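You operate a simulated robot arm through the tools that you are given. There is no shell and no other tool. Be economical: measure what you need, move in short steps, check, and stop when the job is done.

Carry out the task below with a simulated two-armed robot. There is one attempt and no reset: what you move stays moved.

TASK
Pick up the round flask that says "S-214" from the middle of the titration bench with one hand, pass it to the other hand and put it on the bottom shelf of the steel rack. Set down upright: round flask.

The check looks at the end state, three seconds after you hand in, the way a careful person would. Anything else that was tipped, shoved, dropped, spilled or broken makes it a failure.

THE ROBOT
Two 7-joint arms with two-finger grippers on one trunk, on a base that drives. Base frame: it is fixed to the floor where the robot stands at the start and does not move with it; the origin is under the middle of the robot, x ahead of it, y to its left, z up; the surface under the hand at the start is at about z = 850. Readings come in mm, degrees, newtons and seconds.
The left shoulder is at the start at [73, 216, 1143], the right one opposite. With the tool pointing down near the work surface each hand reaches from about 300 to 820 mm from the robot's upright axis, wherever it stands, measured 20 degrees to its own side. Places, roughly: bottom shelf of the steel rack [-1500, 2800, 100]. Payload 3.18 kg a hand.
The tool frame of a hand sits at the grasp point between the pads (the TCP): z along the fingers, y along the line on which they close. The tips reach 30 mm beyond it. Largest opening 144 mm; the body of the gripper starts 103 mm behind the TCP.
Orientation is told as [roll, pitch, yaw] about the base's x, y, z axes, in that order, counted from this pose: with the fingers straight down and closing along the base's y, the tool's x points along the base's -x, its y along +y and its z along -z.

THE INTERFACE
- The arms move only by the tool servo_tool. It takes "left_deltas", "right_deltas" or both (then of equal length, played together; a hand with none holds still); each is a list of rows, each an object of numbers (a shift or turn left out is 0, a gripper value left out holds the last): "x", "y", "z": the shift along the tool's x, y, z in units of 30 mm (1.0 is 30 mm); "ax", "ay", "az": the turn, a rotation vector about the tool's x, y, z in units of 4 degrees (1.0 is 4 degrees). In form: [{"x": .., "y": .., "z": .., "ax": .., "ay": .., "az": ..}, ...]. A call has 1 to 20 rows; each row shifts and turns the commanded pose from where the row before left it, along the tool's axes as they then stand. "left_gripper" and "right_gripper" are, for a hand that has rows, the closure in counts, from 0 (fully open) to 255 (shut), set as the call begins (left out, the last holds). A call with a number of a shift or a turn outside -1 to 1 is refused whole. Rows are played at 5 a second. More than 50 mm and 8.6 degrees between two rows, or a gripper value outside its range, and nothing of the call is played. Where a pose cannot be reached the arm comes as near as it can. A force on the tool above 40 N (or 10 N above the force at the start of the call, whichever is more), or a blocked arm, ends the call early, and 0.2 s more pass. The fingers move at their own pace and stop on an object; they squeeze with about 20 N. The grip force told is the motor's: it shows also when the fingers shut on nothing. Time passes only in rows, and 0.2 s behind the last, so rows that do not move let the fingers close. The reply holds the time, the measured pose of the TCP, the force on the tool along the base axes, the opening and the grip force, in the units named above and with some noise, with the torque about the TCP (base axes, N m) and any sound that the robot's microphone picked up.
- Cameras (640 x 400 px; columns grow to the right, rows downward): "scene" is now at [163.7, -16.8, 1329.1]; the picture's right is [-0.19, -0.98, 0.00], its down [-0.58, 0.11, -0.81] and it looks along [0.79, -0.15, -0.59] (base axes); focal length 260 px, centre (320, 200). "left" rides on the left gripper at [76, -16, -143] in its tool frame; the picture's right is [0.21, 0.98, 0.00], its down [-0.84, 0.18, -0.51] and it looks along [-0.50, 0.11, 0.86] (tool axes); focal length 218 px, centre (320, 200). "right" rides on the right gripper at [76, 16, -143] in its tool frame; the picture's right is [-0.21, 0.98, 0.00], its down [-0.84, -0.18, -0.51] and it looks along [-0.50, -0.11, 0.86] (tool axes); focal length 218 px, centre (320, 200). There is no depth. A picture from a camera that has moved, and an enlarged one, comes with that camera's place and axes in the base frame and with its lens.
- capture(camera): a new picture of that camera. No time passes.
- raise_lower(by): slides the trunk up (or, below 0, down) by that many mm; the arms and the scene camera ride with it, the base frame stays. It gives what a move gives, with no picture.
- base_move(legs): drives the robot by 1 to 6 legs, each [ahead, left, turn to the left] in mm, mm and degrees, along the robot's own axes; the way and the turn of a leg run together, so that a leg with both is an arc; at most 1500 mm and 180 degrees a leg. The arms and the cameras ride along, it lands a little off, and it stops where it bumps. It gives what a move gives.
- turn_head(pan, tilt): turns the head with the scene camera to pan (to the left, within 80 degrees either way) and tilt (down, from -29 to 69), counted from straight ahead of the robot. It gives what a move gives.
- inspect(camera, box): a new picture of the part [left, top, right, bottom] of that camera's present view, enlarged. No time passes.
- job_done(): hands the job in; it is judged then, once.

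Work in short steps. Places have to be worked out from the pictures, the camera data and where the tool is seen: move nearer, look again, correct. Check each grasp and each placing, and mend what went wrong. You have 120 turns and 100 pictures in all, those below and enlarged ones among them. Open the grippers and draw the arms clear of the work before you hand the job in, unless the task says otherwise; then end with one line.

The tools are called after "Call:" as a command line: name --argument value ..., lists and objects as JSON in quotes. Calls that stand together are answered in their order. servo_tool: Moves the arms, as the interface text tells. Its arguments: {"type":"object","properties":{"left_deltas":{"type":"array"},"left_gripper":{"type":"number"},"right_deltas":{"type":"array"},"right_gripper":{"type":"number"}},"required":[]} The other tools are called the same way: raise_lower (by) slides the trunk up or down; base_move (legs) drives the base; turn_head (pan, tilt) turns the head that bears the scene camera; capture (camera) takes a picture; inspect (camera, box) takes an enlarged picture of a part of a camera's view; job_done () hands the job in.

At the start:

```text
time: 0.0
left_ee_pos: [485.8, 97.2, 1127.0]
left_ee_rot: [0.0, -0.1, 0.0]
left_force: [0.8, -0.9, -0.2]
left_moment: [0.02, 0.0, -0.02]
left_grip_width: 143.9
left_gripper_force: 0.1
right_ee_pos: [526.2, -322.7, 1114.5]
right_ee_rot: [-0.1, 0.0, 0.1]
right_force: [0.0, 0.1, -0.4]
right_moment: [-0.02, 0.02, 0.0]
right_grip_width: 143.9
right_gripper_force: 0.0
trunk travel left (down, up): [-225.0, 144.0]
robot x, y, heading: [-0.6, -1.4, 0.0]
head pan, tilt: [-11.0, 36.3]
```

scene: 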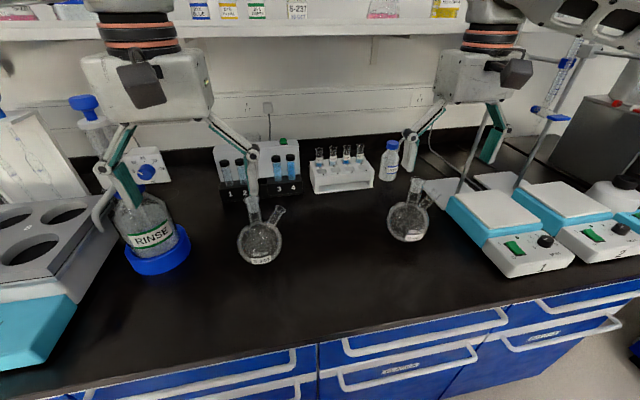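
right: 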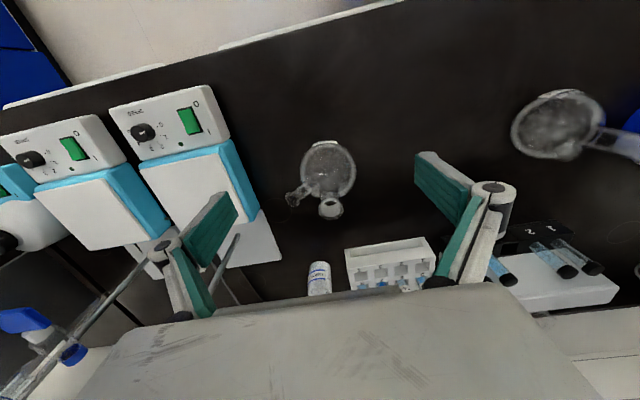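
left: 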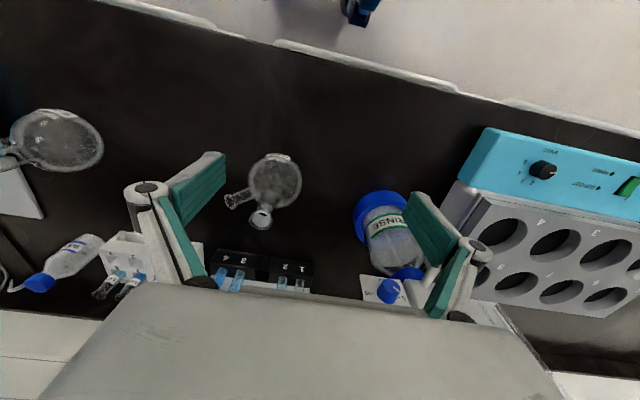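

Two round flasks are on the bench; I read their labels by enlarging them.

Call:
inspect --camera "scene" --box '[220, 180, 300, 280]'

Call:
inspect --camera "scene" --box '[370, 160, 450, 260]'

```text
4.00 times, centred on (260, 230) of scene
camera zoom: at [163.7, -16.8, 1329.1], right [-0.19, -0.98, 0.0], down [-0.58, 0.11, -0.81], along [0.79, -0.15, -0.59], focal length 1040 px, centre (560, 80)
```

zoom: 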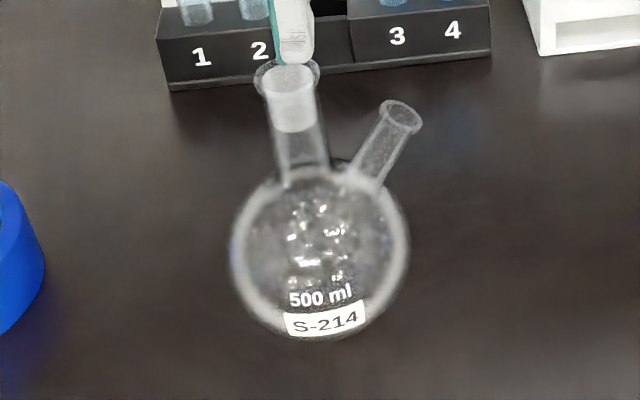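

```text
4.00 times, centred on (410, 210) of scene
camera zoom: at [163.7, -16.8, 1329.1], right [-0.19, -0.98, 0.0], down [-0.58, 0.11, -0.81], along [0.79, -0.15, -0.59], focal length 1040 px, centre (-40, 160)
```

zoom: 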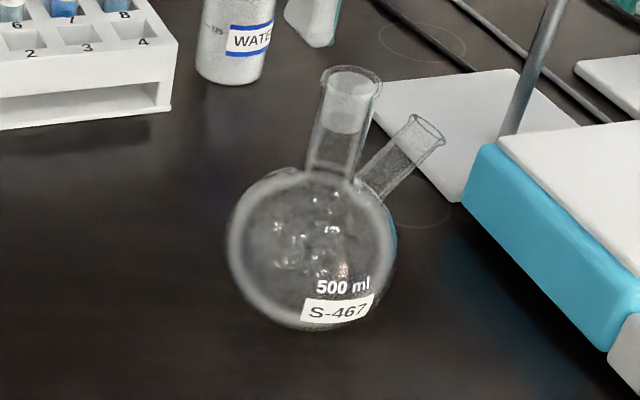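

S-214 is the left flask. Both cameras agree on its axis at about (599, 38), with the neck top at z≈1025 and the side neck pointing to -y. I'll move the left hand above it and start turning so it closes along x, away from the side neck.

Call:
servo_tool --left_deltas '[{"x": -0.95, "y": -0.5}, {"x": -0.95, "y": -0.5}, {"x": -0.95, "y": -0.5}, {"x": -0.92, "y": -0.47}, {"az": 1}, {"az": 1}, {"az": 1}, {"az": 1}, {"az": 1}, {"az": 1}, {"az": 1}, {"az": 1}, {"az": 1}, {"az": 1}, {"az": 1}, {"az": 1}, {"az": 1}, {"az": 1}, {"az": 1}, {"az": 1}]' --left_gripper 0

```text
time: 4.2
left_ee_pos: [599.2, 37.7, 1127.5]
left_ee_rot: [0.0, 0.0, -8.0]
left_force: [0.7, 0.2, -0.2]
left_moment: [0.01, 0.02, 0.06]
left_grip_width: 143.8
left_gripper_force: 0.0
left hand out of reach, approached as far as the arm can: row 7, 8, 9, 10, 11, 12, 13, 14, 15, 16, 17, 18, 19, 20
right_ee_pos: [525.7, -321.7, 1115.3]
right_ee_rot: [0.0, 0.0, -0.1]
right_force: [0.3, 0.4, -0.2]
right_moment: [0.03, -0.01, -0.03]
right_grip_width: 144.0
right_gripper_force: 0.1
trunk travel left (down, up): [-225.0, 144.0]
robot x, y, heading: [-2.0, -1.8, -0.1]
head pan, tilt: [-11.0, 36.3]
```

The yaw is limited in that direction (it stopped at -8°), so I'll turn the other way.

Call:
servo_tool --left_deltas '[{"az": -1}, {"az": -1}, {"az": -1}, {"az": -1}, {"az": -1}, {"az": -1}, {"az": -1}, {"az": -1}, {"az": -1}, {"az": -1}, {"az": -1}, {"az": -1}, {"az": -1}, {"az": -1}, {"az": -1}, {"az": -1}, {"az": -1}, {"az": -1}, {"az": -1}, {"az": -1}]'

```text
time: 8.4
left_ee_pos: [597.6, 36.3, 1127.5]
left_ee_rot: [0.0, 0.0, 72.1]
left_force: [0.0, -1.3, -0.9]
left_moment: [-0.02, 0.01, 0.0]
left_grip_width: 144.1
left_gripper_force: 0.1
right_ee_pos: [526.8, -322.0, 1115.7]
right_ee_rot: [0.1, 0.0, 0.0]
right_force: [-0.8, 1.9, -0.1]
right_moment: [0.01, 0.02, 0.02]
right_grip_width: 143.8
right_gripper_force: 0.1
trunk travel left (down, up): [-225.0, 144.0]
robot x, y, heading: [-0.9, -0.7, -0.1]
head pan, tilt: [-11.0, 36.3]
```

It turned freely to 72°. I'll finish to 90° and check with the pictures.

Call:
servo_tool --left_deltas '[{"az": -1}, {"az": -1}, {"az": -1}, {"az": -1}, {"az": -0.5}]'

Call:
capture --camera "left"

Call:
capture --camera "scene"

```text
time: 9.6
left_ee_pos: [598.4, 37.3, 1126.9]
left_ee_rot: [0.0, 0.0, 90.2]
left_force: [-0.4, 0.6, -0.1]
left_moment: [-0.02, 0.05, 0.01]
left_grip_width: 144.2
left_gripper_force: 0.1
right_ee_pos: [525.9, -321.2, 1114.8]
right_ee_rot: [0.1, -0.1, 0.0]
right_force: [-0.6, 0.7, 0.0]
right_moment: [-0.01, -0.01, -0.01]
right_grip_width: 144.1
right_gripper_force: 0.0
trunk travel left (down, up): [-225.0, 144.0]
robot x, y, heading: [-0.6, -4.4, -0.1]
head pan, tilt: [-11.0, 36.3]
```

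```text
94 pictures are left
camera left: at [614.9, -39.3, 1270.9], right [-0.98, -0.21, 0.0], down [-0.18, 0.84, 0.51], along [-0.11, 0.5, -0.86], focal length 218 px, centre (320, 200)
```

left: 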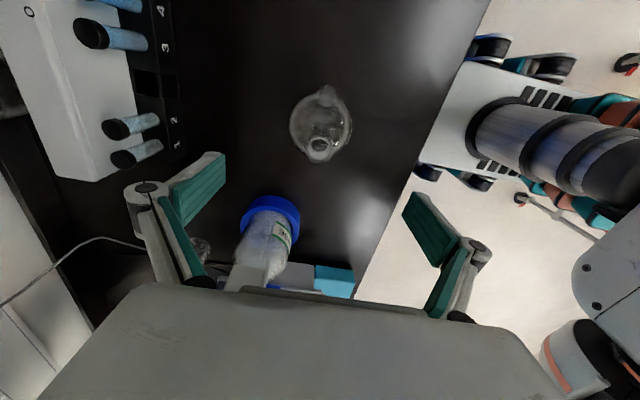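

```text
93 pictures are left
camera scene: at [163.7, -16.8, 1329.1], right [-0.19, -0.98, 0.0], down [-0.58, 0.11, -0.81], along [0.79, -0.15, -0.59], focal length 260 px, centre (320, 200)
```

scene: 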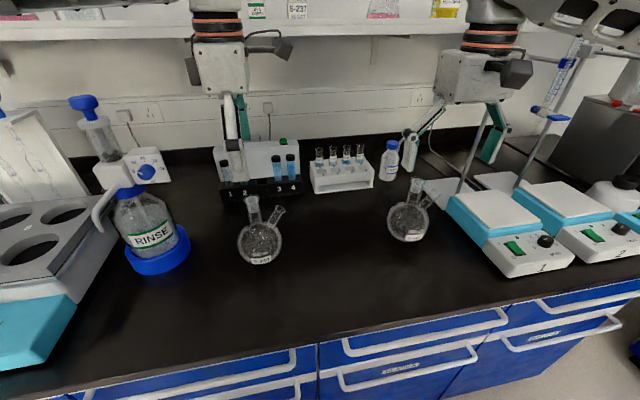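

The hand sits centred over the neck, about 3 mm off in y. I'll descend to z≈1003, leaving the fingers on either side of the neck.

Call:
servo_tool --left_deltas '[{"x": 0.1, "z": 0.8}, {"z": 0.8}, {"z": 0.8}, {"z": 0.8}, {"z": 0.8}, {"z": 0.13}]' --left_gripper 60

Call:
inspect --camera "scene" --box '[200, 150, 320, 270]'

Call:
capture --camera "left"

```text
time: 11.0
left_ee_pos: [599.7, 33.6, 1002.9]
left_ee_rot: [-0.1, 0.0, 89.9]
left_force: [0.2, -0.4, -0.2]
left_moment: [-0.02, -0.01, 0.01]
left_grip_width: 109.7
left_gripper_force: 0.1
right_ee_pos: [525.1, -320.4, 1115.2]
right_ee_rot: [0.0, 0.0, 0.0]
right_force: [0.9, -0.5, 1.0]
right_moment: [0.01, 0.02, 0.0]
right_grip_width: 144.2
right_gripper_force: 0.1
trunk travel left (down, up): [-225.0, 144.0]
robot x, y, heading: [1.2, 1.4, 0.1]
head pan, tilt: [-11.0, 36.3]
```

```text
3.33 times, centred on (260, 210) of scene
camera zoom: at [163.4, -16.9, 1329.2], right [-0.19, -0.98, 0.0], down [-0.58, 0.11, -0.81], along [0.79, -0.15, -0.59], focal length 866 px, centre (520, 167)
```

zoom: 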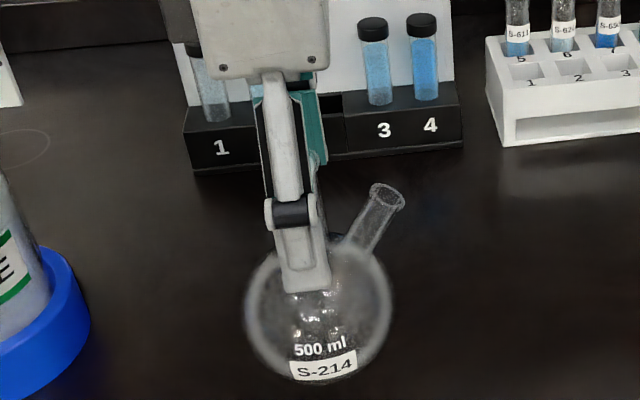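

```text
91 pictures are left
camera left: at [614.9, -43.4, 1146.7], right [-0.98, -0.21, 0.0], down [-0.18, 0.84, 0.51], along [-0.1, 0.5, -0.86], focal length 218 px, centre (320, 200)
```

left: 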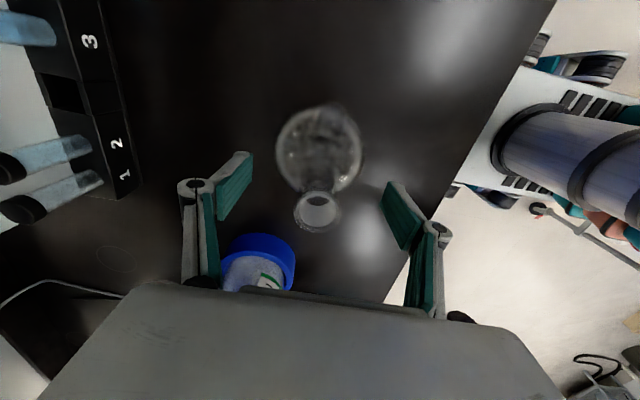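

The neck lies between the pads. It looks about 4 mm further to -y, so I'll correct that and close.

Call:
servo_tool --left_deltas '[{"x": 0.13}]'

Call:
servo_tool --left_deltas '[{}, {}, {}, {}, {}]' --left_gripper 255

Call:
capture --camera "left"

```text
time: 11.4
left_ee_pos: [600.2, 30.1, 1002.9]
left_ee_rot: [-0.1, 0.0, 90.0]
left_force: [0.1, 0.1, 1.2]
left_moment: [0.01, 0.04, 0.01]
left_grip_width: 110.2
left_gripper_force: 0.1
right_ee_pos: [525.7, -321.3, 1115.6]
right_ee_rot: [0.0, -0.2, -0.1]
right_force: [0.4, -1.0, -0.3]
right_moment: [-0.03, 0.02, 0.0]
right_grip_width: 144.1
right_gripper_force: 0.1
trunk travel left (down, up): [-225.0, 144.0]
robot x, y, heading: [-0.2, -1.1, 0.0]
head pan, tilt: [-11.0, 36.3]
```

```text
time: 12.6
left_ee_pos: [600.1, 30.2, 1003.1]
left_ee_rot: [0.0, 0.0, 90.0]
left_force: [-0.4, -0.2, 0.1]
left_moment: [0.02, -0.04, 0.05]
left_grip_width: 27.5
left_gripper_force: 20.3
right_ee_pos: [527.3, -320.1, 1114.9]
right_ee_rot: [0.1, 0.0, 0.0]
right_force: [0.0, 1.0, 0.5]
right_moment: [-0.01, -0.01, -0.02]
right_grip_width: 144.1
right_gripper_force: 0.1
trunk travel left (down, up): [-225.0, 144.0]
robot x, y, heading: [-1.0, -0.5, 0.0]
head pan, tilt: [-11.0, 36.3]
```

```text
90 pictures are left
camera left: at [615.1, -46.8, 1146.5], right [-0.98, -0.21, 0.0], down [-0.18, 0.84, 0.51], along [-0.11, 0.5, -0.86], focal length 218 px, centre (320, 200)
```

left: 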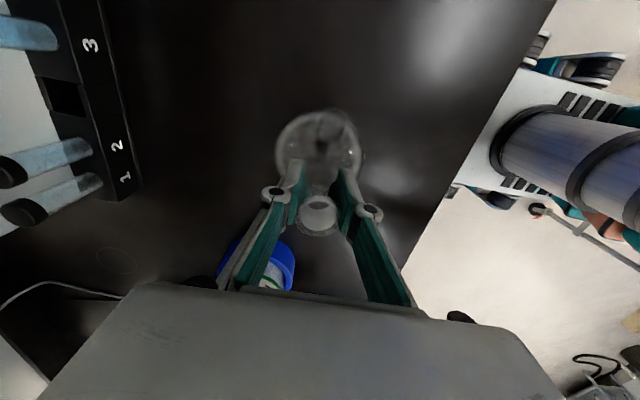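

The grip is firm: 27.5 mm and 20 N. I'll lift about 150 mm and draw back toward the robot.

Call:
servo_tool --left_deltas '[{"z": -0.4}, {"z": -0.8}, {"z": -0.8}, {"z": -0.8}, {"z": -0.8}, {"z": -0.8}, {"z": -0.6}, {"y": 0.7}, {"y": 0.7}, {"y": 0.7}, {"y": 0.7}]'

Call:
capture --camera "scene"

```text
time: 15.0
left_ee_pos: [512.0, 30.7, 1152.9]
left_ee_rot: [0.0, 0.0, 90.1]
left_force: [0.2, 0.0, -1.4]
left_moment: [-0.02, 0.02, 0.02]
left_grip_width: 27.4
left_gripper_force: 20.4
right_ee_pos: [527.1, -320.0, 1115.0]
right_ee_rot: [0.0, -0.2, -0.1]
right_force: [0.5, 0.5, -1.0]
right_moment: [0.02, 0.01, 0.01]
right_grip_width: 143.7
right_gripper_force: 0.0
trunk travel left (down, up): [-225.0, 144.0]
robot x, y, heading: [-0.4, 4.8, 0.1]
head pan, tilt: [-11.0, 36.3]
```

```text
89 pictures are left
camera scene: at [163.4, -16.7, 1329.2], right [-0.19, -0.98, 0.0], down [-0.58, 0.11, -0.81], along [0.79, -0.15, -0.59], focal length 260 px, centre (320, 200)
```

scene: 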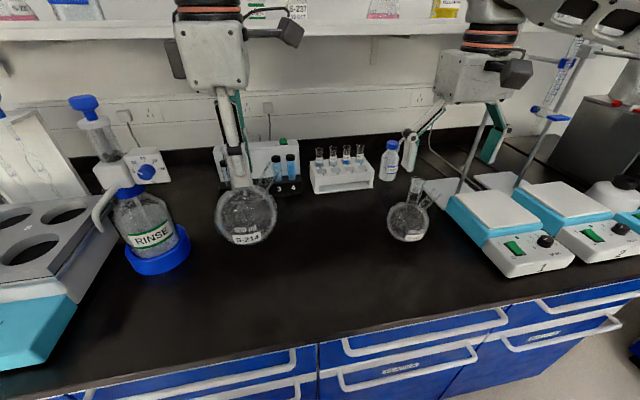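

It lifted cleanly. I'll look left to see the room and the way toward the rack.

Call:
turn_head --pan 80 --tilt 20

Call:
capture --camera "scene"

```text
time: 16.7
left_ee_pos: [512.3, 31.0, 1152.9]
left_ee_rot: [0.1, -0.1, 90.0]
left_force: [-0.4, 0.2, -1.8]
left_moment: [0.03, -0.01, 0.01]
left_grip_width: 27.7
left_gripper_force: 20.0
right_ee_pos: [525.4, -321.7, 1114.6]
right_ee_rot: [0.0, -0.1, 0.2]
right_force: [-0.7, 0.0, 0.7]
right_moment: [-0.02, 0.02, 0.02]
right_grip_width: 143.9
right_gripper_force: 0.1
trunk travel left (down, up): [-225.0, 144.0]
robot x, y, heading: [-0.3, 1.9, 0.1]
head pan, tilt: [80.0, 20.0]
```

```text
88 pictures are left
camera scene: at [94.4, 91.6, 1355.0], right [0.98, -0.17, 0.0], down [-0.06, -0.34, -0.94], along [0.16, 0.93, -0.34], focal length 260 px, centre (320, 200)
```

scene: 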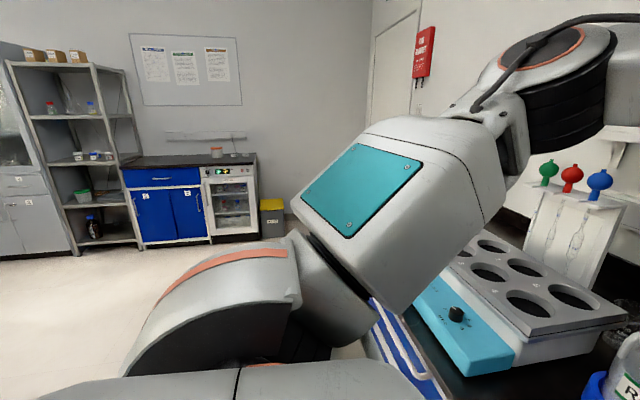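

The rack is at the far left and the floor between looks open. I'll back off from the bench and turn left 90°, then look.

Call:
base_move --legs '[[-550, 0, 0], [0, 0, 90]]'

Call:
turn_head --pan 25 --tilt 20

Call:
capture --camera "scene"

```text
time: 19.6
left_ee_pos: [14.5, 31.0, 1154.0]
left_ee_rot: [0.0, -0.1, 90.0]
left_force: [0.8, 1.1, -2.7]
left_moment: [-0.04, 0.06, 0.01]
left_grip_width: 27.6
left_gripper_force: 19.9
right_ee_pos: [27.8, -319.9, 1114.8]
right_ee_rot: [0.2, -0.1, 0.1]
right_force: [0.7, 0.7, 0.1]
right_moment: [0.01, 0.09, 0.01]
right_grip_width: 144.0
right_gripper_force: 0.1
trunk travel left (down, up): [-225.0, 144.0]
robot x, y, heading: [-501.1, 0.2, 0.2]
head pan, tilt: [80.0, 20.0]
stopped in leg 1: the robot was blocked; the commanded pose is now the measured one
```

```text
time: 20.8
left_ee_pos: [13.2, 30.2, 1154.2]
left_ee_rot: [-0.1, 0.1, 89.8]
left_force: [-0.8, 0.6, -1.4]
left_moment: [-0.02, -0.03, 0.01]
left_grip_width: 27.5
left_gripper_force: 20.2
right_ee_pos: [25.6, -320.9, 1116.4]
right_ee_rot: [0.1, -0.3, 0.0]
right_force: [0.2, -0.2, -0.4]
right_moment: [-0.04, 0.01, 0.03]
right_grip_width: 143.7
right_gripper_force: 0.0
trunk travel left (down, up): [-225.0, 144.0]
robot x, y, heading: [-498.6, -0.1, -0.1]
head pan, tilt: [25.0, 20.0]
```

```text
87 pictures are left
camera scene: at [-337.3, 39.3, 1355.0], right [0.42, -0.91, 0.0], down [-0.31, -0.14, -0.94], along [0.85, 0.4, -0.34], focal length 260 px, centre (320, 200)
```

scene: 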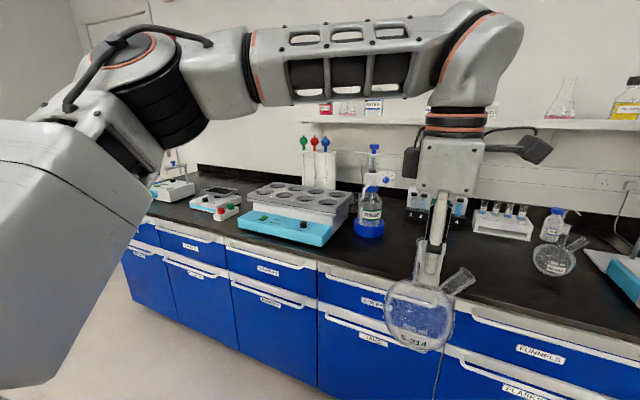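

The robot bumped something behind after 500 mm. I'll look to both sides before I move again.

Call:
turn_head --pan -80 --tilt 40

Call:
capture --camera "scene"

Call:
turn_head --pan 80 --tilt 40

Call:
capture --camera "scene"

Call:
capture --camera "left"

Call:
capture --camera "right"

```text
time: 22.6
left_ee_pos: [13.1, 30.0, 1154.7]
left_ee_rot: [-0.1, 0.1, 89.9]
left_force: [0.0, 0.7, -1.3]
left_moment: [0.01, 0.02, -0.03]
left_grip_width: 27.7
left_gripper_force: 19.5
right_ee_pos: [27.3, -320.4, 1115.9]
right_ee_rot: [0.1, -0.4, 0.0]
right_force: [-0.4, 0.5, 0.9]
right_moment: [-0.04, -0.03, 0.01]
right_grip_width: 144.0
right_gripper_force: 0.0
trunk travel left (down, up): [-225.0, 144.0]
robot x, y, heading: [-502.6, -0.3, -0.0]
head pan, tilt: [-80.0, 40.0]
```

```text
86 pictures are left
camera scene: at [-406.8, -83.8, 1323.6], right [-0.98, -0.17, 0.0], down [-0.11, 0.63, -0.77], along [0.13, -0.75, -0.64], focal length 260 px, centre (320, 200)
```

scene: 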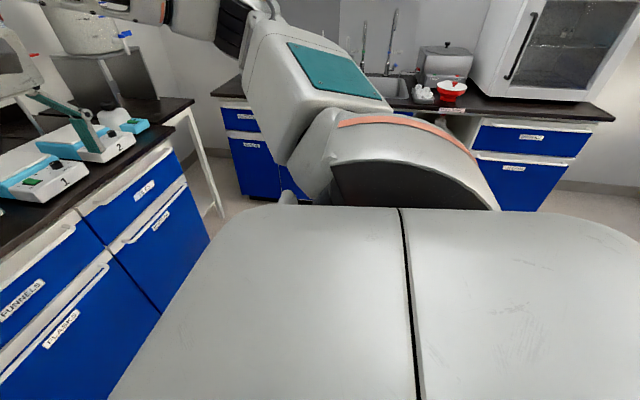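

```text
time: 25.1
left_ee_pos: [12.6, 30.5, 1154.8]
left_ee_rot: [-0.2, 0.1, 89.9]
left_force: [0.2, 0.2, -2.4]
left_moment: [-0.05, 0.02, -0.01]
left_grip_width: 27.4
left_gripper_force: 19.6
right_ee_pos: [27.0, -320.6, 1116.1]
right_ee_rot: [0.1, -0.3, 0.0]
right_force: [-0.4, -0.1, -0.4]
right_moment: [-0.01, -0.02, -0.03]
right_grip_width: 144.1
right_gripper_force: 0.0
trunk travel left (down, up): [-225.0, 144.0]
robot x, y, heading: [-500.5, -0.5, -0.2]
head pan, tilt: [80.0, 40.0]
```

```text
85 pictures are left
camera scene: at [-406.9, 83.6, 1323.6], right [0.98, -0.17, 0.0], down [-0.11, -0.63, -0.77], along [0.13, 0.75, -0.64], focal length 260 px, centre (320, 200)
```

scene: 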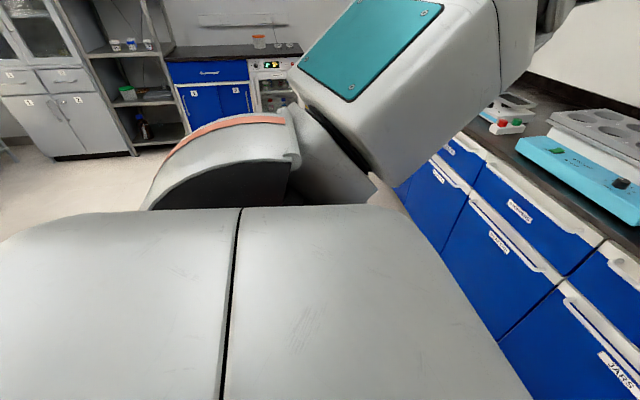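

```text
84 pictures are left
camera left: at [27.9, -45.8, 1298.6], right [-0.98, -0.21, 0.0], down [-0.18, 0.84, 0.51], along [-0.1, 0.5, -0.86], focal length 218 px, centre (320, 200)
```

left: 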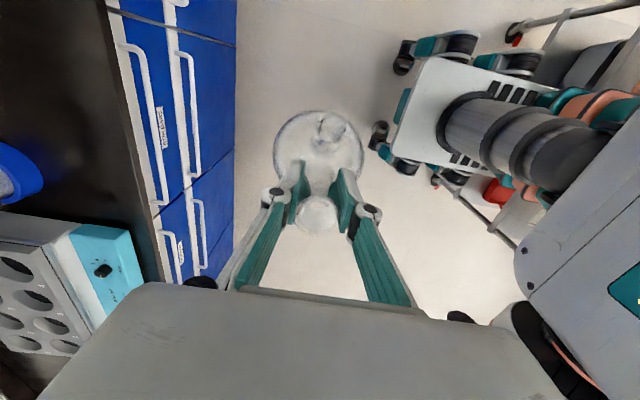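

```text
83 pictures are left
camera right: at [-49.7, -304.1, 1259.3], right [0.21, 0.98, 0.0], down [0.84, -0.18, 0.51], along [0.5, -0.1, -0.86], focal length 218 px, centre (320, 200)
```

right: 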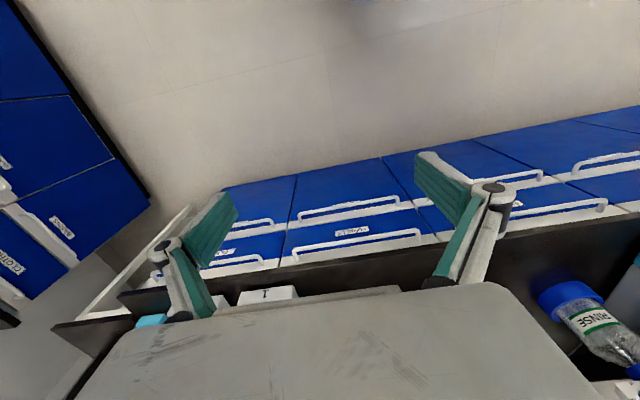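

A trolley stands behind the robot. I'll enlarge that part of the left camera's view.

Call:
inspect --camera "left" --box '[440, 0, 640, 250]'

```text
1.60 times, centred on (540, 125) of left
camera zoom: at [27.9, -45.8, 1298.6], right [-0.98, -0.21, 0.0], down [-0.18, 0.84, 0.51], along [-0.1, 0.5, -0.86], focal length 349 px, centre (-32, 320)
```

zoom: 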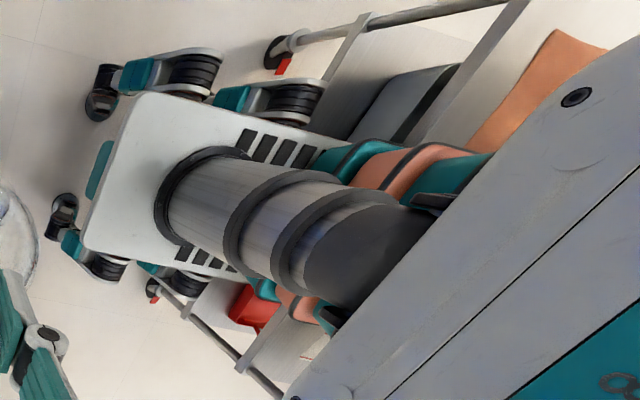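

The cart's front edge is at x≈-800, y from about -370 to 400. I'll pull forward a little, slide left well past it, then turn left.

Call:
base_move --legs '[[50, 0, 0], [0, 1100, 0], [0, 0, 90]]'

Call:
turn_head --pan 30 --tilt 25

Call:
capture --camera "scene"

Call:
turn_head --pan 80 --tilt 25

Call:
capture --camera "scene"

```text
time: 39.3
left_ee_pos: [-474.9, 1604.6, 1154.0]
left_ee_rot: [-0.2, 0.1, 179.8]
left_force: [0.1, -0.5, -1.2]
left_moment: [-0.02, -0.02, -0.02]
left_grip_width: 27.3
left_gripper_force: 20.0
right_ee_pos: [-122.8, 1618.1, 1116.2]
right_ee_rot: [0.1, -0.4, 89.8]
right_force: [1.0, 0.3, -0.6]
right_moment: [-0.02, 0.01, -0.01]
right_grip_width: 144.0
right_gripper_force: 0.0
trunk travel left (down, up): [-225.0, 144.0]
robot x, y, heading: [-447.9, 1093.8, 89.7]
head pan, tilt: [80.0, 40.0]
```

```text
time: 40.5
left_ee_pos: [-475.2, 1604.9, 1154.7]
left_ee_rot: [-0.1, 0.1, 179.6]
left_force: [-0.4, -0.8, -2.0]
left_moment: [0.0, 0.0, -0.01]
left_grip_width: 27.7
left_gripper_force: 20.0
right_ee_pos: [-123.9, 1618.2, 1116.1]
right_ee_rot: [0.2, -0.3, 89.9]
right_force: [1.0, 0.2, -0.3]
right_moment: [0.02, 0.02, 0.03]
right_grip_width: 143.8
right_gripper_force: 0.1
trunk travel left (down, up): [-225.0, 144.0]
robot x, y, heading: [-448.5, 1093.2, 89.7]
head pan, tilt: [30.0, 25.0]
```

```text
81 pictures are left
camera scene: at [-490.4, 1249.1, 1346.9], right [0.87, 0.5, 0.0], down [0.21, -0.37, -0.91], along [-0.45, 0.79, -0.42], focal length 260 px, centre (320, 200)
```

scene: 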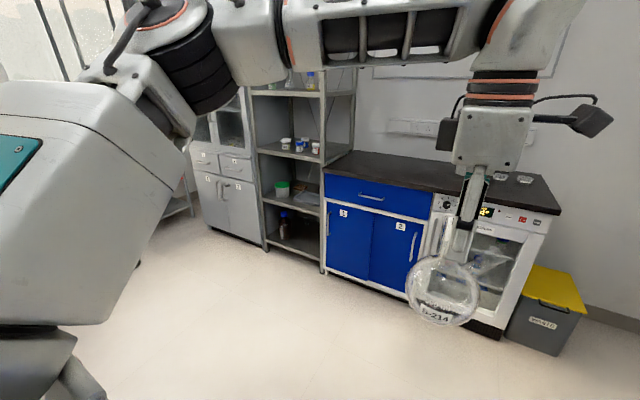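

```text
time: 41.7
left_ee_pos: [-474.7, 1604.7, 1153.9]
left_ee_rot: [-0.1, 0.2, 179.7]
left_force: [0.5, 0.1, -2.2]
left_moment: [0.0, -0.01, 0.04]
left_grip_width: 27.4
left_gripper_force: 20.1
right_ee_pos: [-123.0, 1617.9, 1116.8]
right_ee_rot: [0.1, -0.3, 89.8]
right_force: [-0.6, 0.0, -0.6]
right_moment: [0.01, 0.03, 0.0]
right_grip_width: 144.0
right_gripper_force: 0.0
trunk travel left (down, up): [-225.0, 144.0]
robot x, y, heading: [-445.2, 1094.4, 89.9]
head pan, tilt: [80.0, 25.0]
```

```text
80 pictures are left
camera scene: at [-535.2, 1185.6, 1346.9], right [0.18, 0.98, 0.0], down [0.42, -0.08, -0.91], along [-0.89, 0.16, -0.42], focal length 260 px, centre (320, 200)
```

scene: 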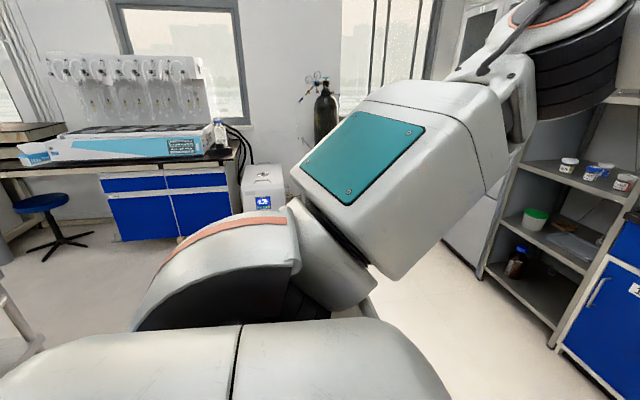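

The rack's front posts are at about x -1855 and -1255, y≈2650. I'll drive to stand in front of it at a distance.

Call:
base_move --legs '[[600, 0, 0], [0, 1050, 0]]'

Call:
turn_head --pan 0 --tilt 45

Call:
capture --camera "scene"

```text
time: 54.3
left_ee_pos: [-1532.7, 2210.9, 1154.7]
left_ee_rot: [-0.1, 0.1, 179.7]
left_force: [0.4, 0.6, -2.4]
left_moment: [-0.04, -0.01, 0.0]
left_grip_width: 27.4
left_gripper_force: 20.0
right_ee_pos: [-1181.3, 2224.0, 1116.7]
right_ee_rot: [0.1, -0.2, 89.9]
right_force: [-0.3, -0.3, -0.4]
right_moment: [0.01, 0.01, 0.0]
right_grip_width: 143.9
right_gripper_force: 0.0
trunk travel left (down, up): [-225.0, 144.0]
robot x, y, heading: [-1496.7, 1700.3, 89.8]
head pan, tilt: [80.0, 25.0]
```

```text
time: 55.8
left_ee_pos: [-1531.2, 2210.4, 1154.4]
left_ee_rot: [-0.1, 0.1, 179.8]
left_force: [-1.5, -0.5, -2.0]
left_moment: [-0.01, -0.01, 0.0]
left_grip_width: 28.0
left_gripper_force: 19.8
right_ee_pos: [-1181.4, 2224.1, 1115.8]
right_ee_rot: [0.1, -0.4, 89.9]
right_force: [0.5, 0.2, -0.2]
right_moment: [-0.01, 0.02, -0.04]
right_grip_width: 144.1
right_gripper_force: 0.1
trunk travel left (down, up): [-225.0, 144.0]
robot x, y, heading: [-1508.2, 1699.5, 90.3]
head pan, tilt: [0.0, 45.0]
```

```text
79 pictures are left
camera scene: at [-1501.0, 1855.7, 1316.3], right [1.0, 0.0, 0.0], down [0.0, -0.71, -0.71], along [0.0, 0.71, -0.71], focal length 260 px, centre (320, 200)
```

scene: 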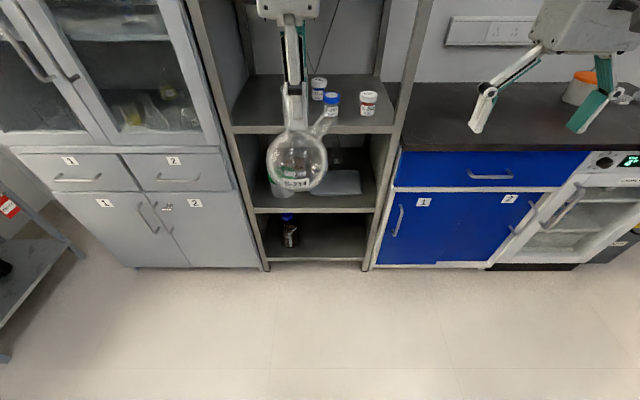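

Bottom shelf: top at z≈110, front edge y≈2620, free opening up to about z 445. One bottle stands near (-1668, 2706), so the right half (x≈-1430) is free. I'll first tip the empty right hand to point forward, since it must enter the shelf horizontally and take the neck crosswise to the left fingers.

Call:
servo_tool --right_deltas '[{"ay": -1}, {"ay": -1}, {"ay": -1}, {"ay": -1}, {"ay": -1}, {"ay": -1}, {"ay": -1}, {"ay": -1}, {"ay": -1}, {"ay": -1}, {"ay": -1}, {"ay": -1}, {"ay": -1}, {"ay": -1}, {"ay": -1}, {"ay": -1}, {"ay": -1}, {"ay": -1}]'

Call:
capture --camera "scene"

```text
time: 59.6
left_ee_pos: [-1533.6, 2210.4, 1154.7]
left_ee_rot: [-0.1, 0.1, 179.8]
left_force: [0.6, 0.4, -2.5]
left_moment: [0.01, -0.03, 0.03]
left_grip_width: 27.6
left_gripper_force: 20.2
right_ee_pos: [-1172.9, 2276.7, 1136.3]
right_ee_rot: [0.5, -72.3, 89.5]
right_force: [-0.4, -0.2, -0.2]
right_moment: [0.0, -0.01, 0.01]
right_grip_width: 143.9
right_gripper_force: 0.1
right hand out of reach, approached as far as the arm can: row 14, 15, 16, 17, 18
trunk travel left (down, up): [-225.0, 144.0]
robot x, y, heading: [-1498.2, 1698.8, 89.8]
head pan, tilt: [0.0, 45.0]
```

```text
78 pictures are left
camera scene: at [-1500.8, 1855.8, 1316.3], right [1.0, 0.0, 0.0], down [0.0, -0.71, -0.71], along [0.0, 0.71, -0.71], focal length 260 px, centre (320, 200)
```

scene: 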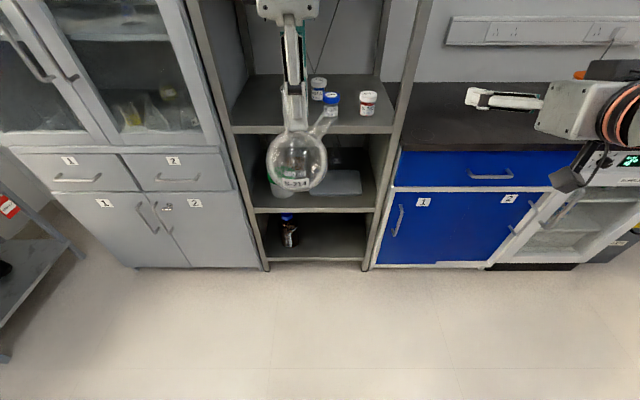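

The wrist is too near the shoulder; the hand drifted forward by itself. I'll extend it about 120 mm while completing the pitch.

Call:
servo_tool --right_deltas '[{"z": 0.8}, {"z": 0.8}, {"z": 0.8}, {"z": 0.6, "ay": -1}, {"z": 0.5, "ay": -1}, {"z": 0.5, "ay": -1}, {"z": 0.5, "ay": -1}, {"ay": -0.5}]'

```text
time: 61.4
left_ee_pos: [-1531.8, 2211.0, 1154.8]
left_ee_rot: [-0.2, 0.1, 179.7]
left_force: [0.3, -0.3, -1.9]
left_moment: [-0.03, 0.0, 0.01]
left_grip_width: 27.5
left_gripper_force: 20.4
right_ee_pos: [-1172.9, 2406.6, 1099.9]
right_ee_rot: [161.5, -89.7, -71.5]
right_force: [-0.1, -0.2, -0.3]
right_moment: [-0.01, 0.02, 0.0]
right_grip_width: 144.0
right_gripper_force: 0.1
trunk travel left (down, up): [-225.0, 144.0]
robot x, y, heading: [-1504.4, 1697.3, 89.9]
head pan, tilt: [0.0, 45.0]
```

The right hand is now horizontal. I'll lower the trunk fully and test whether this hand reaches shelf height horizontally, in open air.

Call:
raise_lower --by -225

Call:
servo_tool --right_deltas '[{"x": 1}, {"x": 1}, {"x": 1}, {"x": 1}, {"x": 1}, {"x": 1}, {"x": 1}, {"x": 1}, {"x": 1}, {"x": 1}, {"x": 1}, {"x": 1}, {"x": 1}, {"x": 1}, {"x": 1}, {"x": 1}, {"x": 1}, {"x": 1}]'

Call:
capture --camera "scene"

```text
time: 63.8
left_ee_pos: [-1532.6, 2210.1, 931.2]
left_ee_rot: [-0.3, 0.1, 179.8]
left_force: [0.1, 0.4, -0.8]
left_moment: [0.01, -0.01, 0.0]
left_grip_width: 27.8
left_gripper_force: 20.2
right_ee_pos: [-1172.9, 2415.2, 793.3]
right_ee_rot: [0.7, -81.1, 89.2]
right_force: [-0.7, 0.8, 0.6]
right_moment: [-0.03, -0.04, 0.0]
right_grip_width: 144.1
right_gripper_force: 0.0
trunk travel left (down, up): [0.0, 369.0]
robot x, y, heading: [-1504.2, 1699.2, 89.9]
head pan, tilt: [0.0, 45.0]
```

```text
time: 67.6
left_ee_pos: [-1532.7, 2210.7, 930.7]
left_ee_rot: [-0.1, 0.1, 179.7]
left_force: [0.3, 0.4, -2.0]
left_moment: [-0.02, -0.01, 0.01]
left_grip_width: 27.5
left_gripper_force: 19.5
right_ee_pos: [-1173.2, 2332.8, 256.6]
right_ee_rot: [0.6, -81.1, 89.3]
right_force: [0.1, 0.4, 0.5]
right_moment: [-0.02, 0.0, -0.02]
right_grip_width: 144.3
right_gripper_force: 0.1
trunk travel left (down, up): [0.0, 369.0]
robot x, y, heading: [-1502.4, 1696.7, 89.6]
head pan, tilt: [0.0, 45.0]
```

```text
77 pictures are left
camera scene: at [-1500.6, 2068.8, 1043.9], right [1.0, 0.0, 0.0], down [0.0, -0.71, -0.71], along [0.0, 0.71, -0.71], focal length 260 px, centre (320, 200)
```

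scene: 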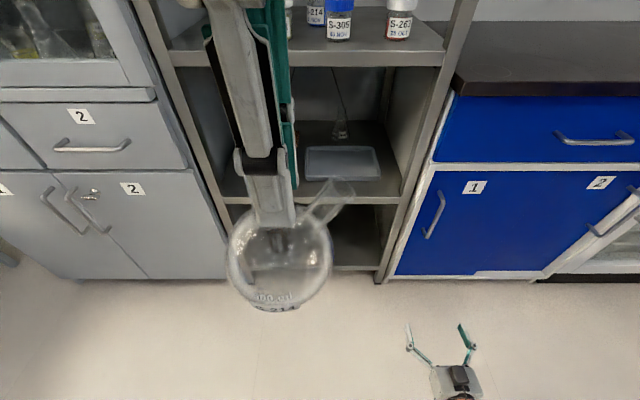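

Shelf height is reachable horizontally. For the handover I'll bring the flask forward, a bit right and lower with the left hand, to about (-1453, 2348, 750).

Call:
servo_tool --left_deltas '[{"x": 0.4, "y": -0.65, "z": 0.8}, {"x": 0.4, "y": -0.65, "z": 0.85}, {"x": 0.4, "y": -0.65, "z": 0.87}, {"x": 0.4, "y": -0.65, "z": 0.87}, {"x": 0.4, "y": -0.65, "z": 0.87}, {"x": 0.4, "y": -0.65, "z": 0.87}, {"x": 0.27, "y": -0.65, "z": 0.87}]'

Call:
servo_tool --right_deltas '[{"x": -1}, {"x": -1}, {"x": -1}, {"x": -1}, {"x": -1}, {"x": -1}, {"x": -1}, {"x": -1}, {"x": -1}, {"x": -1}, {"x": -1}, {"x": -1}, {"x": -1}, {"x": -1}, {"x": -1}]'

Call:
capture --camera "scene"

```text
time: 69.2
left_ee_pos: [-1447.7, 2349.3, 747.5]
left_ee_rot: [0.0, 0.1, 179.9]
left_force: [-0.2, 0.1, -1.8]
left_moment: [0.01, 0.02, 0.03]
left_grip_width: 27.7
left_gripper_force: 20.0
right_ee_pos: [-1172.9, 2333.5, 254.8]
right_ee_rot: [0.9, -81.0, 89.1]
right_force: [-0.2, 0.4, 0.2]
right_moment: [0.0, 0.0, 0.0]
right_grip_width: 144.1
right_gripper_force: 0.0
trunk travel left (down, up): [0.0, 369.0]
robot x, y, heading: [-1501.7, 1700.2, 89.7]
head pan, tilt: [0.0, 45.0]
```

```text
time: 72.4
left_ee_pos: [-1447.6, 2348.7, 747.1]
left_ee_rot: [-0.2, 0.2, 179.7]
left_force: [0.3, 0.3, -1.7]
left_moment: [-0.02, 0.0, -0.03]
left_grip_width: 27.4
left_gripper_force: 20.2
right_ee_pos: [-1173.9, 2403.5, 703.4]
right_ee_rot: [1.1, -80.9, 88.9]
right_force: [-0.5, -0.4, -0.1]
right_moment: [-0.01, -0.02, -0.01]
right_grip_width: 144.0
right_gripper_force: 0.1
trunk travel left (down, up): [0.0, 369.0]
robot x, y, heading: [-1503.5, 1695.2, 90.0]
head pan, tilt: [0.0, 45.0]
```

```text
76 pictures are left
camera scene: at [-1500.6, 2068.7, 1044.0], right [1.0, 0.0, 0.0], down [0.0, -0.71, -0.71], along [0.0, 0.71, -0.71], focal length 260 px, centre (320, 200)
```

scene: 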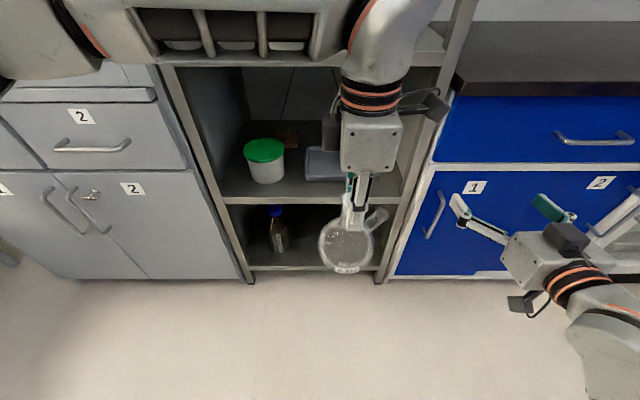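

The right hand keeps a useful 9° downward tilt. I'll draw it back so its fingertips clear behind the left fingers, at the neck's height, with the fingers partly closed.

Call:
servo_tool --right_deltas '[{"z": -0.87}, {"z": -0.87}, {"z": -0.87}, {"z": -0.87}, {"z": -0.87}, {"z": -0.85, "x": -0.29}]' --right_gripper 170

```text
time: 73.8
left_ee_pos: [-1447.1, 2348.1, 748.3]
left_ee_rot: [-0.1, 0.0, 179.8]
left_force: [0.9, -0.1, -1.1]
left_moment: [-0.01, 0.02, 0.0]
left_grip_width: 27.6
left_gripper_force: 19.9
right_ee_pos: [-1155.5, 2323.9, 659.5]
right_ee_rot: [1.0, -81.2, 89.0]
right_force: [0.3, 0.5, 0.8]
right_moment: [-0.01, -0.05, 0.02]
right_grip_width: 47.9
right_gripper_force: 0.0
right hand out of reach, approached as far as the arm can: row 2, 3, 4, 5, 6
trunk travel left (down, up): [0.0, 369.0]
robot x, y, heading: [-1502.5, 1694.0, 89.9]
head pan, tilt: [0.0, 45.0]
```

The right arm can't fold that close at this height. I'll bring the handover point lower and further forward, with the left hand at about (-1447, 2440, 580).

Call:
servo_tool --left_deltas '[{"y": -0.5, "z": 0.9}, {"y": -0.5, "z": 0.94}, {"y": -0.5, "z": 0.94}, {"y": -0.5, "z": 0.94}, {"y": -0.5, "z": 0.94}, {"y": -0.53, "z": 0.94}]'

Call:
servo_tool --right_deltas '[{"x": 0.9}, {"x": 0.9}, {"x": 0.9}, {"x": 0.9}, {"x": 0.9}, {"x": 0.9}]'

```text
time: 75.2
left_ee_pos: [-1452.6, 2435.7, 580.4]
left_ee_rot: [0.0, 0.1, 179.9]
left_force: [-0.9, -0.1, -2.1]
left_moment: [0.0, -0.01, 0.02]
left_grip_width: 27.4
left_gripper_force: 19.6
right_ee_pos: [-1155.5, 2322.4, 657.8]
right_ee_rot: [0.8, -81.2, 89.1]
right_force: [0.3, 0.5, 0.5]
right_moment: [0.0, 0.02, -0.02]
right_grip_width: 48.0
right_gripper_force: 0.1
trunk travel left (down, up): [0.0, 369.0]
robot x, y, heading: [-1503.8, 1697.9, 89.8]
head pan, tilt: [0.0, 45.0]
```

```text
time: 76.6
left_ee_pos: [-1452.0, 2434.5, 580.3]
left_ee_rot: [-0.2, 0.1, 179.8]
left_force: [0.4, 0.4, -2.0]
left_moment: [-0.02, -0.01, -0.02]
left_grip_width: 27.8
left_gripper_force: 19.5
right_ee_pos: [-1153.7, 2297.7, 500.8]
right_ee_rot: [1.1, -81.2, 88.9]
right_force: [-0.6, 0.3, -0.2]
right_moment: [-0.06, -0.02, 0.0]
right_grip_width: 47.7
right_gripper_force: 0.1
trunk travel left (down, up): [0.0, 369.0]
robot x, y, heading: [-1504.8, 1694.1, 89.9]
head pan, tilt: [0.0, 45.0]
```

Right hand is free at (-1154, 2298, 501). I'll slide it left behind the flask.

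Call:
servo_tool --right_deltas '[{"y": 1}, {"y": 1}, {"y": 1}, {"y": 1}, {"y": 1}, {"y": 1}, {"y": 1}, {"y": 1}, {"y": 1}, {"y": 0.95}]'

Call:
capture --camera "scene"

Call:
capture --camera "right"

```text
time: 77.7
left_ee_pos: [-1455.0, 2435.6, 573.8]
left_ee_rot: [0.3, -0.2, 180.0]
left_force: [-1.2, 1.1, -3.7]
left_moment: [-0.08, -0.08, 0.0]
left_grip_width: 27.7
left_gripper_force: 19.8
right_ee_pos: [-1235.4, 2299.7, 502.9]
right_ee_rot: [-52.4, -77.3, 145.0]
right_force: [-0.3, -0.5, 0.1]
right_moment: [0.07, 0.01, -0.03]
right_grip_width: 47.8
right_gripper_force: 0.0
trunk travel left (down, up): [0.0, 369.0]
robot x, y, heading: [-1504.0, 1699.7, 90.0]
head pan, tilt: [0.0, 45.0]
stopped in row 5 (right hand): the arm was blocked; the commanded pose is now the measured one
```

```text
75 pictures are left
camera scene: at [-1498.6, 2072.1, 1041.4], right [1.0, 0.0, 0.0], down [0.0, -0.71, -0.7], along [0.0, 0.7, -0.71], focal length 260 px, centre (320, 200)
```

scene: 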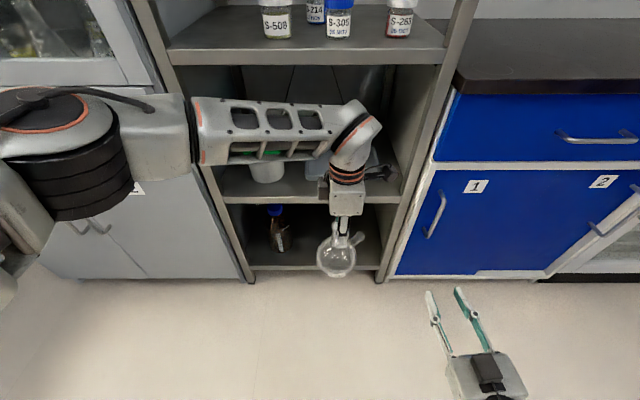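

```text
74 pictures are left
camera right: at [-1232.5, 2147.8, 445.8], right [-1.0, -0.03, 0.04], down [0.04, -0.39, 0.92], along [-0.01, 0.92, 0.39], focal length 218 px, centre (320, 200)
```

right: 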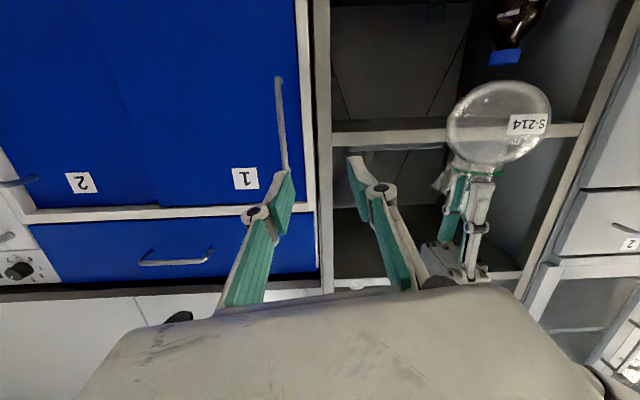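

The right arm hit its own body when moved inward, since the trunk leans forward when lowered. I'll back it off to the right and bring the flask over to it instead.

Call:
servo_tool --right_deltas '[{"y": -0.9}, {"y": -0.9}, {"y": -0.7}]'

Call:
servo_tool --left_deltas '[{"x": 0.9}, {"x": 0.9}, {"x": 0.9}, {"x": 0.9}, {"x": 0.9}, {"x": 0.9}]'

Call:
capture --camera "scene"

```text
time: 78.5
left_ee_pos: [-1452.2, 2434.7, 579.9]
left_ee_rot: [0.0, 0.1, 179.8]
left_force: [-0.6, 0.0, -1.6]
left_moment: [0.01, 0.02, 0.0]
left_grip_width: 27.5
left_gripper_force: 19.8
right_ee_pos: [-1164.7, 2298.5, 517.2]
right_ee_rot: [-51.0, -77.7, 143.5]
right_force: [-0.6, -0.4, -0.1]
right_moment: [-0.01, -0.04, 0.05]
right_grip_width: 47.8
right_gripper_force: 0.2
trunk travel left (down, up): [0.0, 369.0]
robot x, y, heading: [-1499.3, 1699.1, 89.6]
head pan, tilt: [0.0, 45.0]
```

```text
time: 79.4
left_ee_pos: [-1479.6, 2514.5, 600.9]
left_ee_rot: [-0.4, 2.7, -168.0]
left_force: [0.0, -0.2, -1.9]
left_moment: [0.0, 0.0, -0.02]
left_grip_width: 27.7
left_gripper_force: 19.9
left hand out of reach, approached as far as the arm can: row 4
right_ee_pos: [-1166.0, 2299.2, 517.3]
right_ee_rot: [-51.3, -77.8, 144.0]
right_force: [0.4, -0.2, 0.7]
right_moment: [-0.01, -0.01, 0.02]
right_grip_width: 47.9
right_gripper_force: 0.0
trunk travel left (down, up): [0.0, 369.0]
robot x, y, heading: [-1502.2, 1698.7, 89.7]
head pan, tilt: [0.0, 45.0]
stopped in row 4 (left hand): the arm was blocked; the commanded pose is now the measured one
```

```text
73 pictures are left
camera scene: at [-1500.8, 2068.7, 1044.0], right [1.0, 0.0, 0.0], down [0.0, -0.71, -0.71], along [0.0, 0.71, -0.71], focal length 260 px, centre (320, 200)
```

scene: 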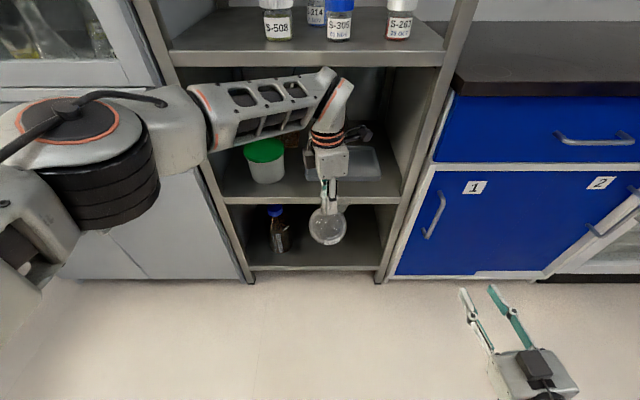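

The left arm ran into a limit and swung toward the rack. I'll back the base off 400 mm for room and do the handover with the trunk raised.

Call:
base_move --legs '[[-400, 0, 0]]'

Call:
raise_lower --by 225

Call:
capture --camera "scene"

```text
time: 81.8
left_ee_pos: [-1479.0, 2117.6, 599.9]
left_ee_rot: [-0.4, 2.6, -168.1]
left_force: [-0.3, -0.2, -2.9]
left_moment: [0.01, 0.0, 0.03]
left_grip_width: 27.4
left_gripper_force: 21.0
right_ee_pos: [-1166.3, 1901.2, 517.6]
right_ee_rot: [-51.5, -77.8, 143.9]
right_force: [-0.1, -0.8, -1.1]
right_moment: [0.0, -0.02, -0.03]
right_grip_width: 48.1
right_gripper_force: 0.0
trunk travel left (down, up): [0.0, 369.0]
robot x, y, heading: [-1502.4, 1300.1, 89.9]
head pan, tilt: [0.0, 45.0]
```

```text
time: 82.8
left_ee_pos: [-1482.1, 2145.9, 741.1]
left_ee_rot: [0.9, 14.5, -162.8]
left_force: [-0.3, 0.5, -2.1]
left_moment: [-0.04, 0.03, 0.0]
left_grip_width: 27.5
left_gripper_force: 19.9
right_ee_pos: [-1164.8, 1907.0, 590.2]
right_ee_rot: [-59.3, -78.7, 151.4]
right_force: [0.4, 0.1, -1.5]
right_moment: [0.07, 0.02, 0.04]
right_grip_width: 48.1
right_gripper_force: 0.1
trunk travel left (down, up): [-56.0, 313.0]
robot x, y, heading: [-1502.7, 1300.1, 90.0]
head pan, tilt: [0.0, 45.0]
stopped: the arm was blocked; the commanded pose is now the measured one
```

```text
72 pictures are left
camera scene: at [-1501.1, 1624.1, 1117.4], right [1.0, 0.0, 0.0], down [0.0, -0.71, -0.71], along [0.0, 0.71, -0.71], focal length 260 px, centre (320, 200)
```

scene: 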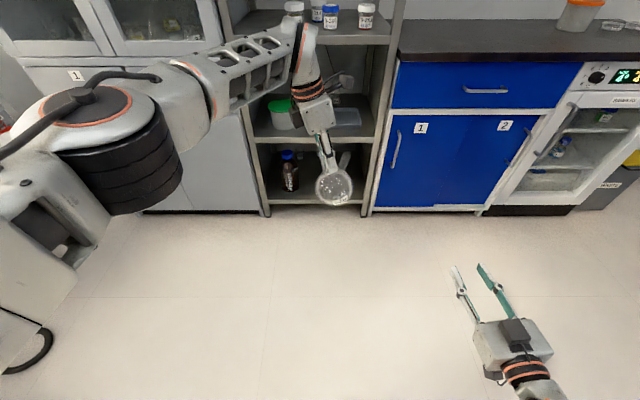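

The left arm is at a joint limit and its hand has twisted a little. I'll bring it back up and closer, where it moved freely, and undo the twist.

Call:
servo_tool --left_deltas '[{"y": 0.8, "z": -0.5}, {"y": 0.8, "z": -0.5}, {"y": 0.8, "z": -0.5}, {"y": 0.8, "z": -0.5}, {"y": 0.8, "z": -0.5}, {"y": 0.8, "z": -0.5}, {"az": 1}, {"az": 1}, {"az": 1}, {"az": 1}]'

```text
time: 85.0
left_ee_pos: [-1459.0, 2001.9, 825.0]
left_ee_rot: [-3.0, 14.0, -179.5]
left_force: [0.4, -0.4, -1.8]
left_moment: [-0.03, 0.04, -0.01]
left_grip_width: 27.5
left_gripper_force: 20.0
right_ee_pos: [-1164.6, 1907.4, 586.0]
right_ee_rot: [-58.0, -78.6, 150.2]
right_force: [0.3, 0.6, 0.1]
right_moment: [-0.02, 0.04, -0.01]
right_grip_width: 48.1
right_gripper_force: 0.0
trunk travel left (down, up): [-56.0, 313.0]
robot x, y, heading: [-1506.3, 1298.9, 89.8]
head pan, tilt: [0.0, 45.0]
```

Now I'll remove the remaining 14° pitch and 3° roll, then raise the trunk again.

Call:
servo_tool --left_deltas '[{"ay": -0.9}, {"ay": -0.9}, {"ay": -0.9}, {"ay": -0.8}, {"ax": -0.75}]'

Call:
raise_lower --by 169

```text
time: 86.2
left_ee_pos: [-1460.7, 2001.8, 824.5]
left_ee_rot: [0.3, -0.1, -178.8]
left_force: [-0.3, -0.3, -0.6]
left_moment: [-0.02, -0.03, -0.05]
left_grip_width: 27.7
left_gripper_force: 20.3
right_ee_pos: [-1164.9, 1907.3, 585.7]
right_ee_rot: [-57.8, -78.6, 150.1]
right_force: [0.2, -0.2, -0.1]
right_moment: [0.03, 0.0, -0.03]
right_grip_width: 48.0
right_gripper_force: 0.1
trunk travel left (down, up): [-56.0, 313.0]
robot x, y, heading: [-1505.5, 1298.4, 90.0]
head pan, tilt: [0.0, 45.0]
```

```text
time: 87.4
left_ee_pos: [-1402.8, 1975.7, 1051.9]
left_ee_rot: [1.2, 18.4, 178.6]
left_force: [-1.1, -0.7, -2.2]
left_moment: [-0.05, 0.0, -0.03]
left_grip_width: 27.6
left_gripper_force: 19.9
right_ee_pos: [-1166.2, 1911.8, 721.7]
right_ee_rot: [-66.6, -79.4, 158.7]
right_force: [0.2, 0.7, -0.7]
right_moment: [0.02, 0.0, -0.03]
right_grip_width: 47.9
right_gripper_force: 0.0
trunk travel left (down, up): [-174.0, 196.0]
robot x, y, heading: [-1500.7, 1301.3, 89.7]
head pan, tilt: [0.0, 45.0]
stopped: the arm was blocked; the commanded pose is now the measured one
```

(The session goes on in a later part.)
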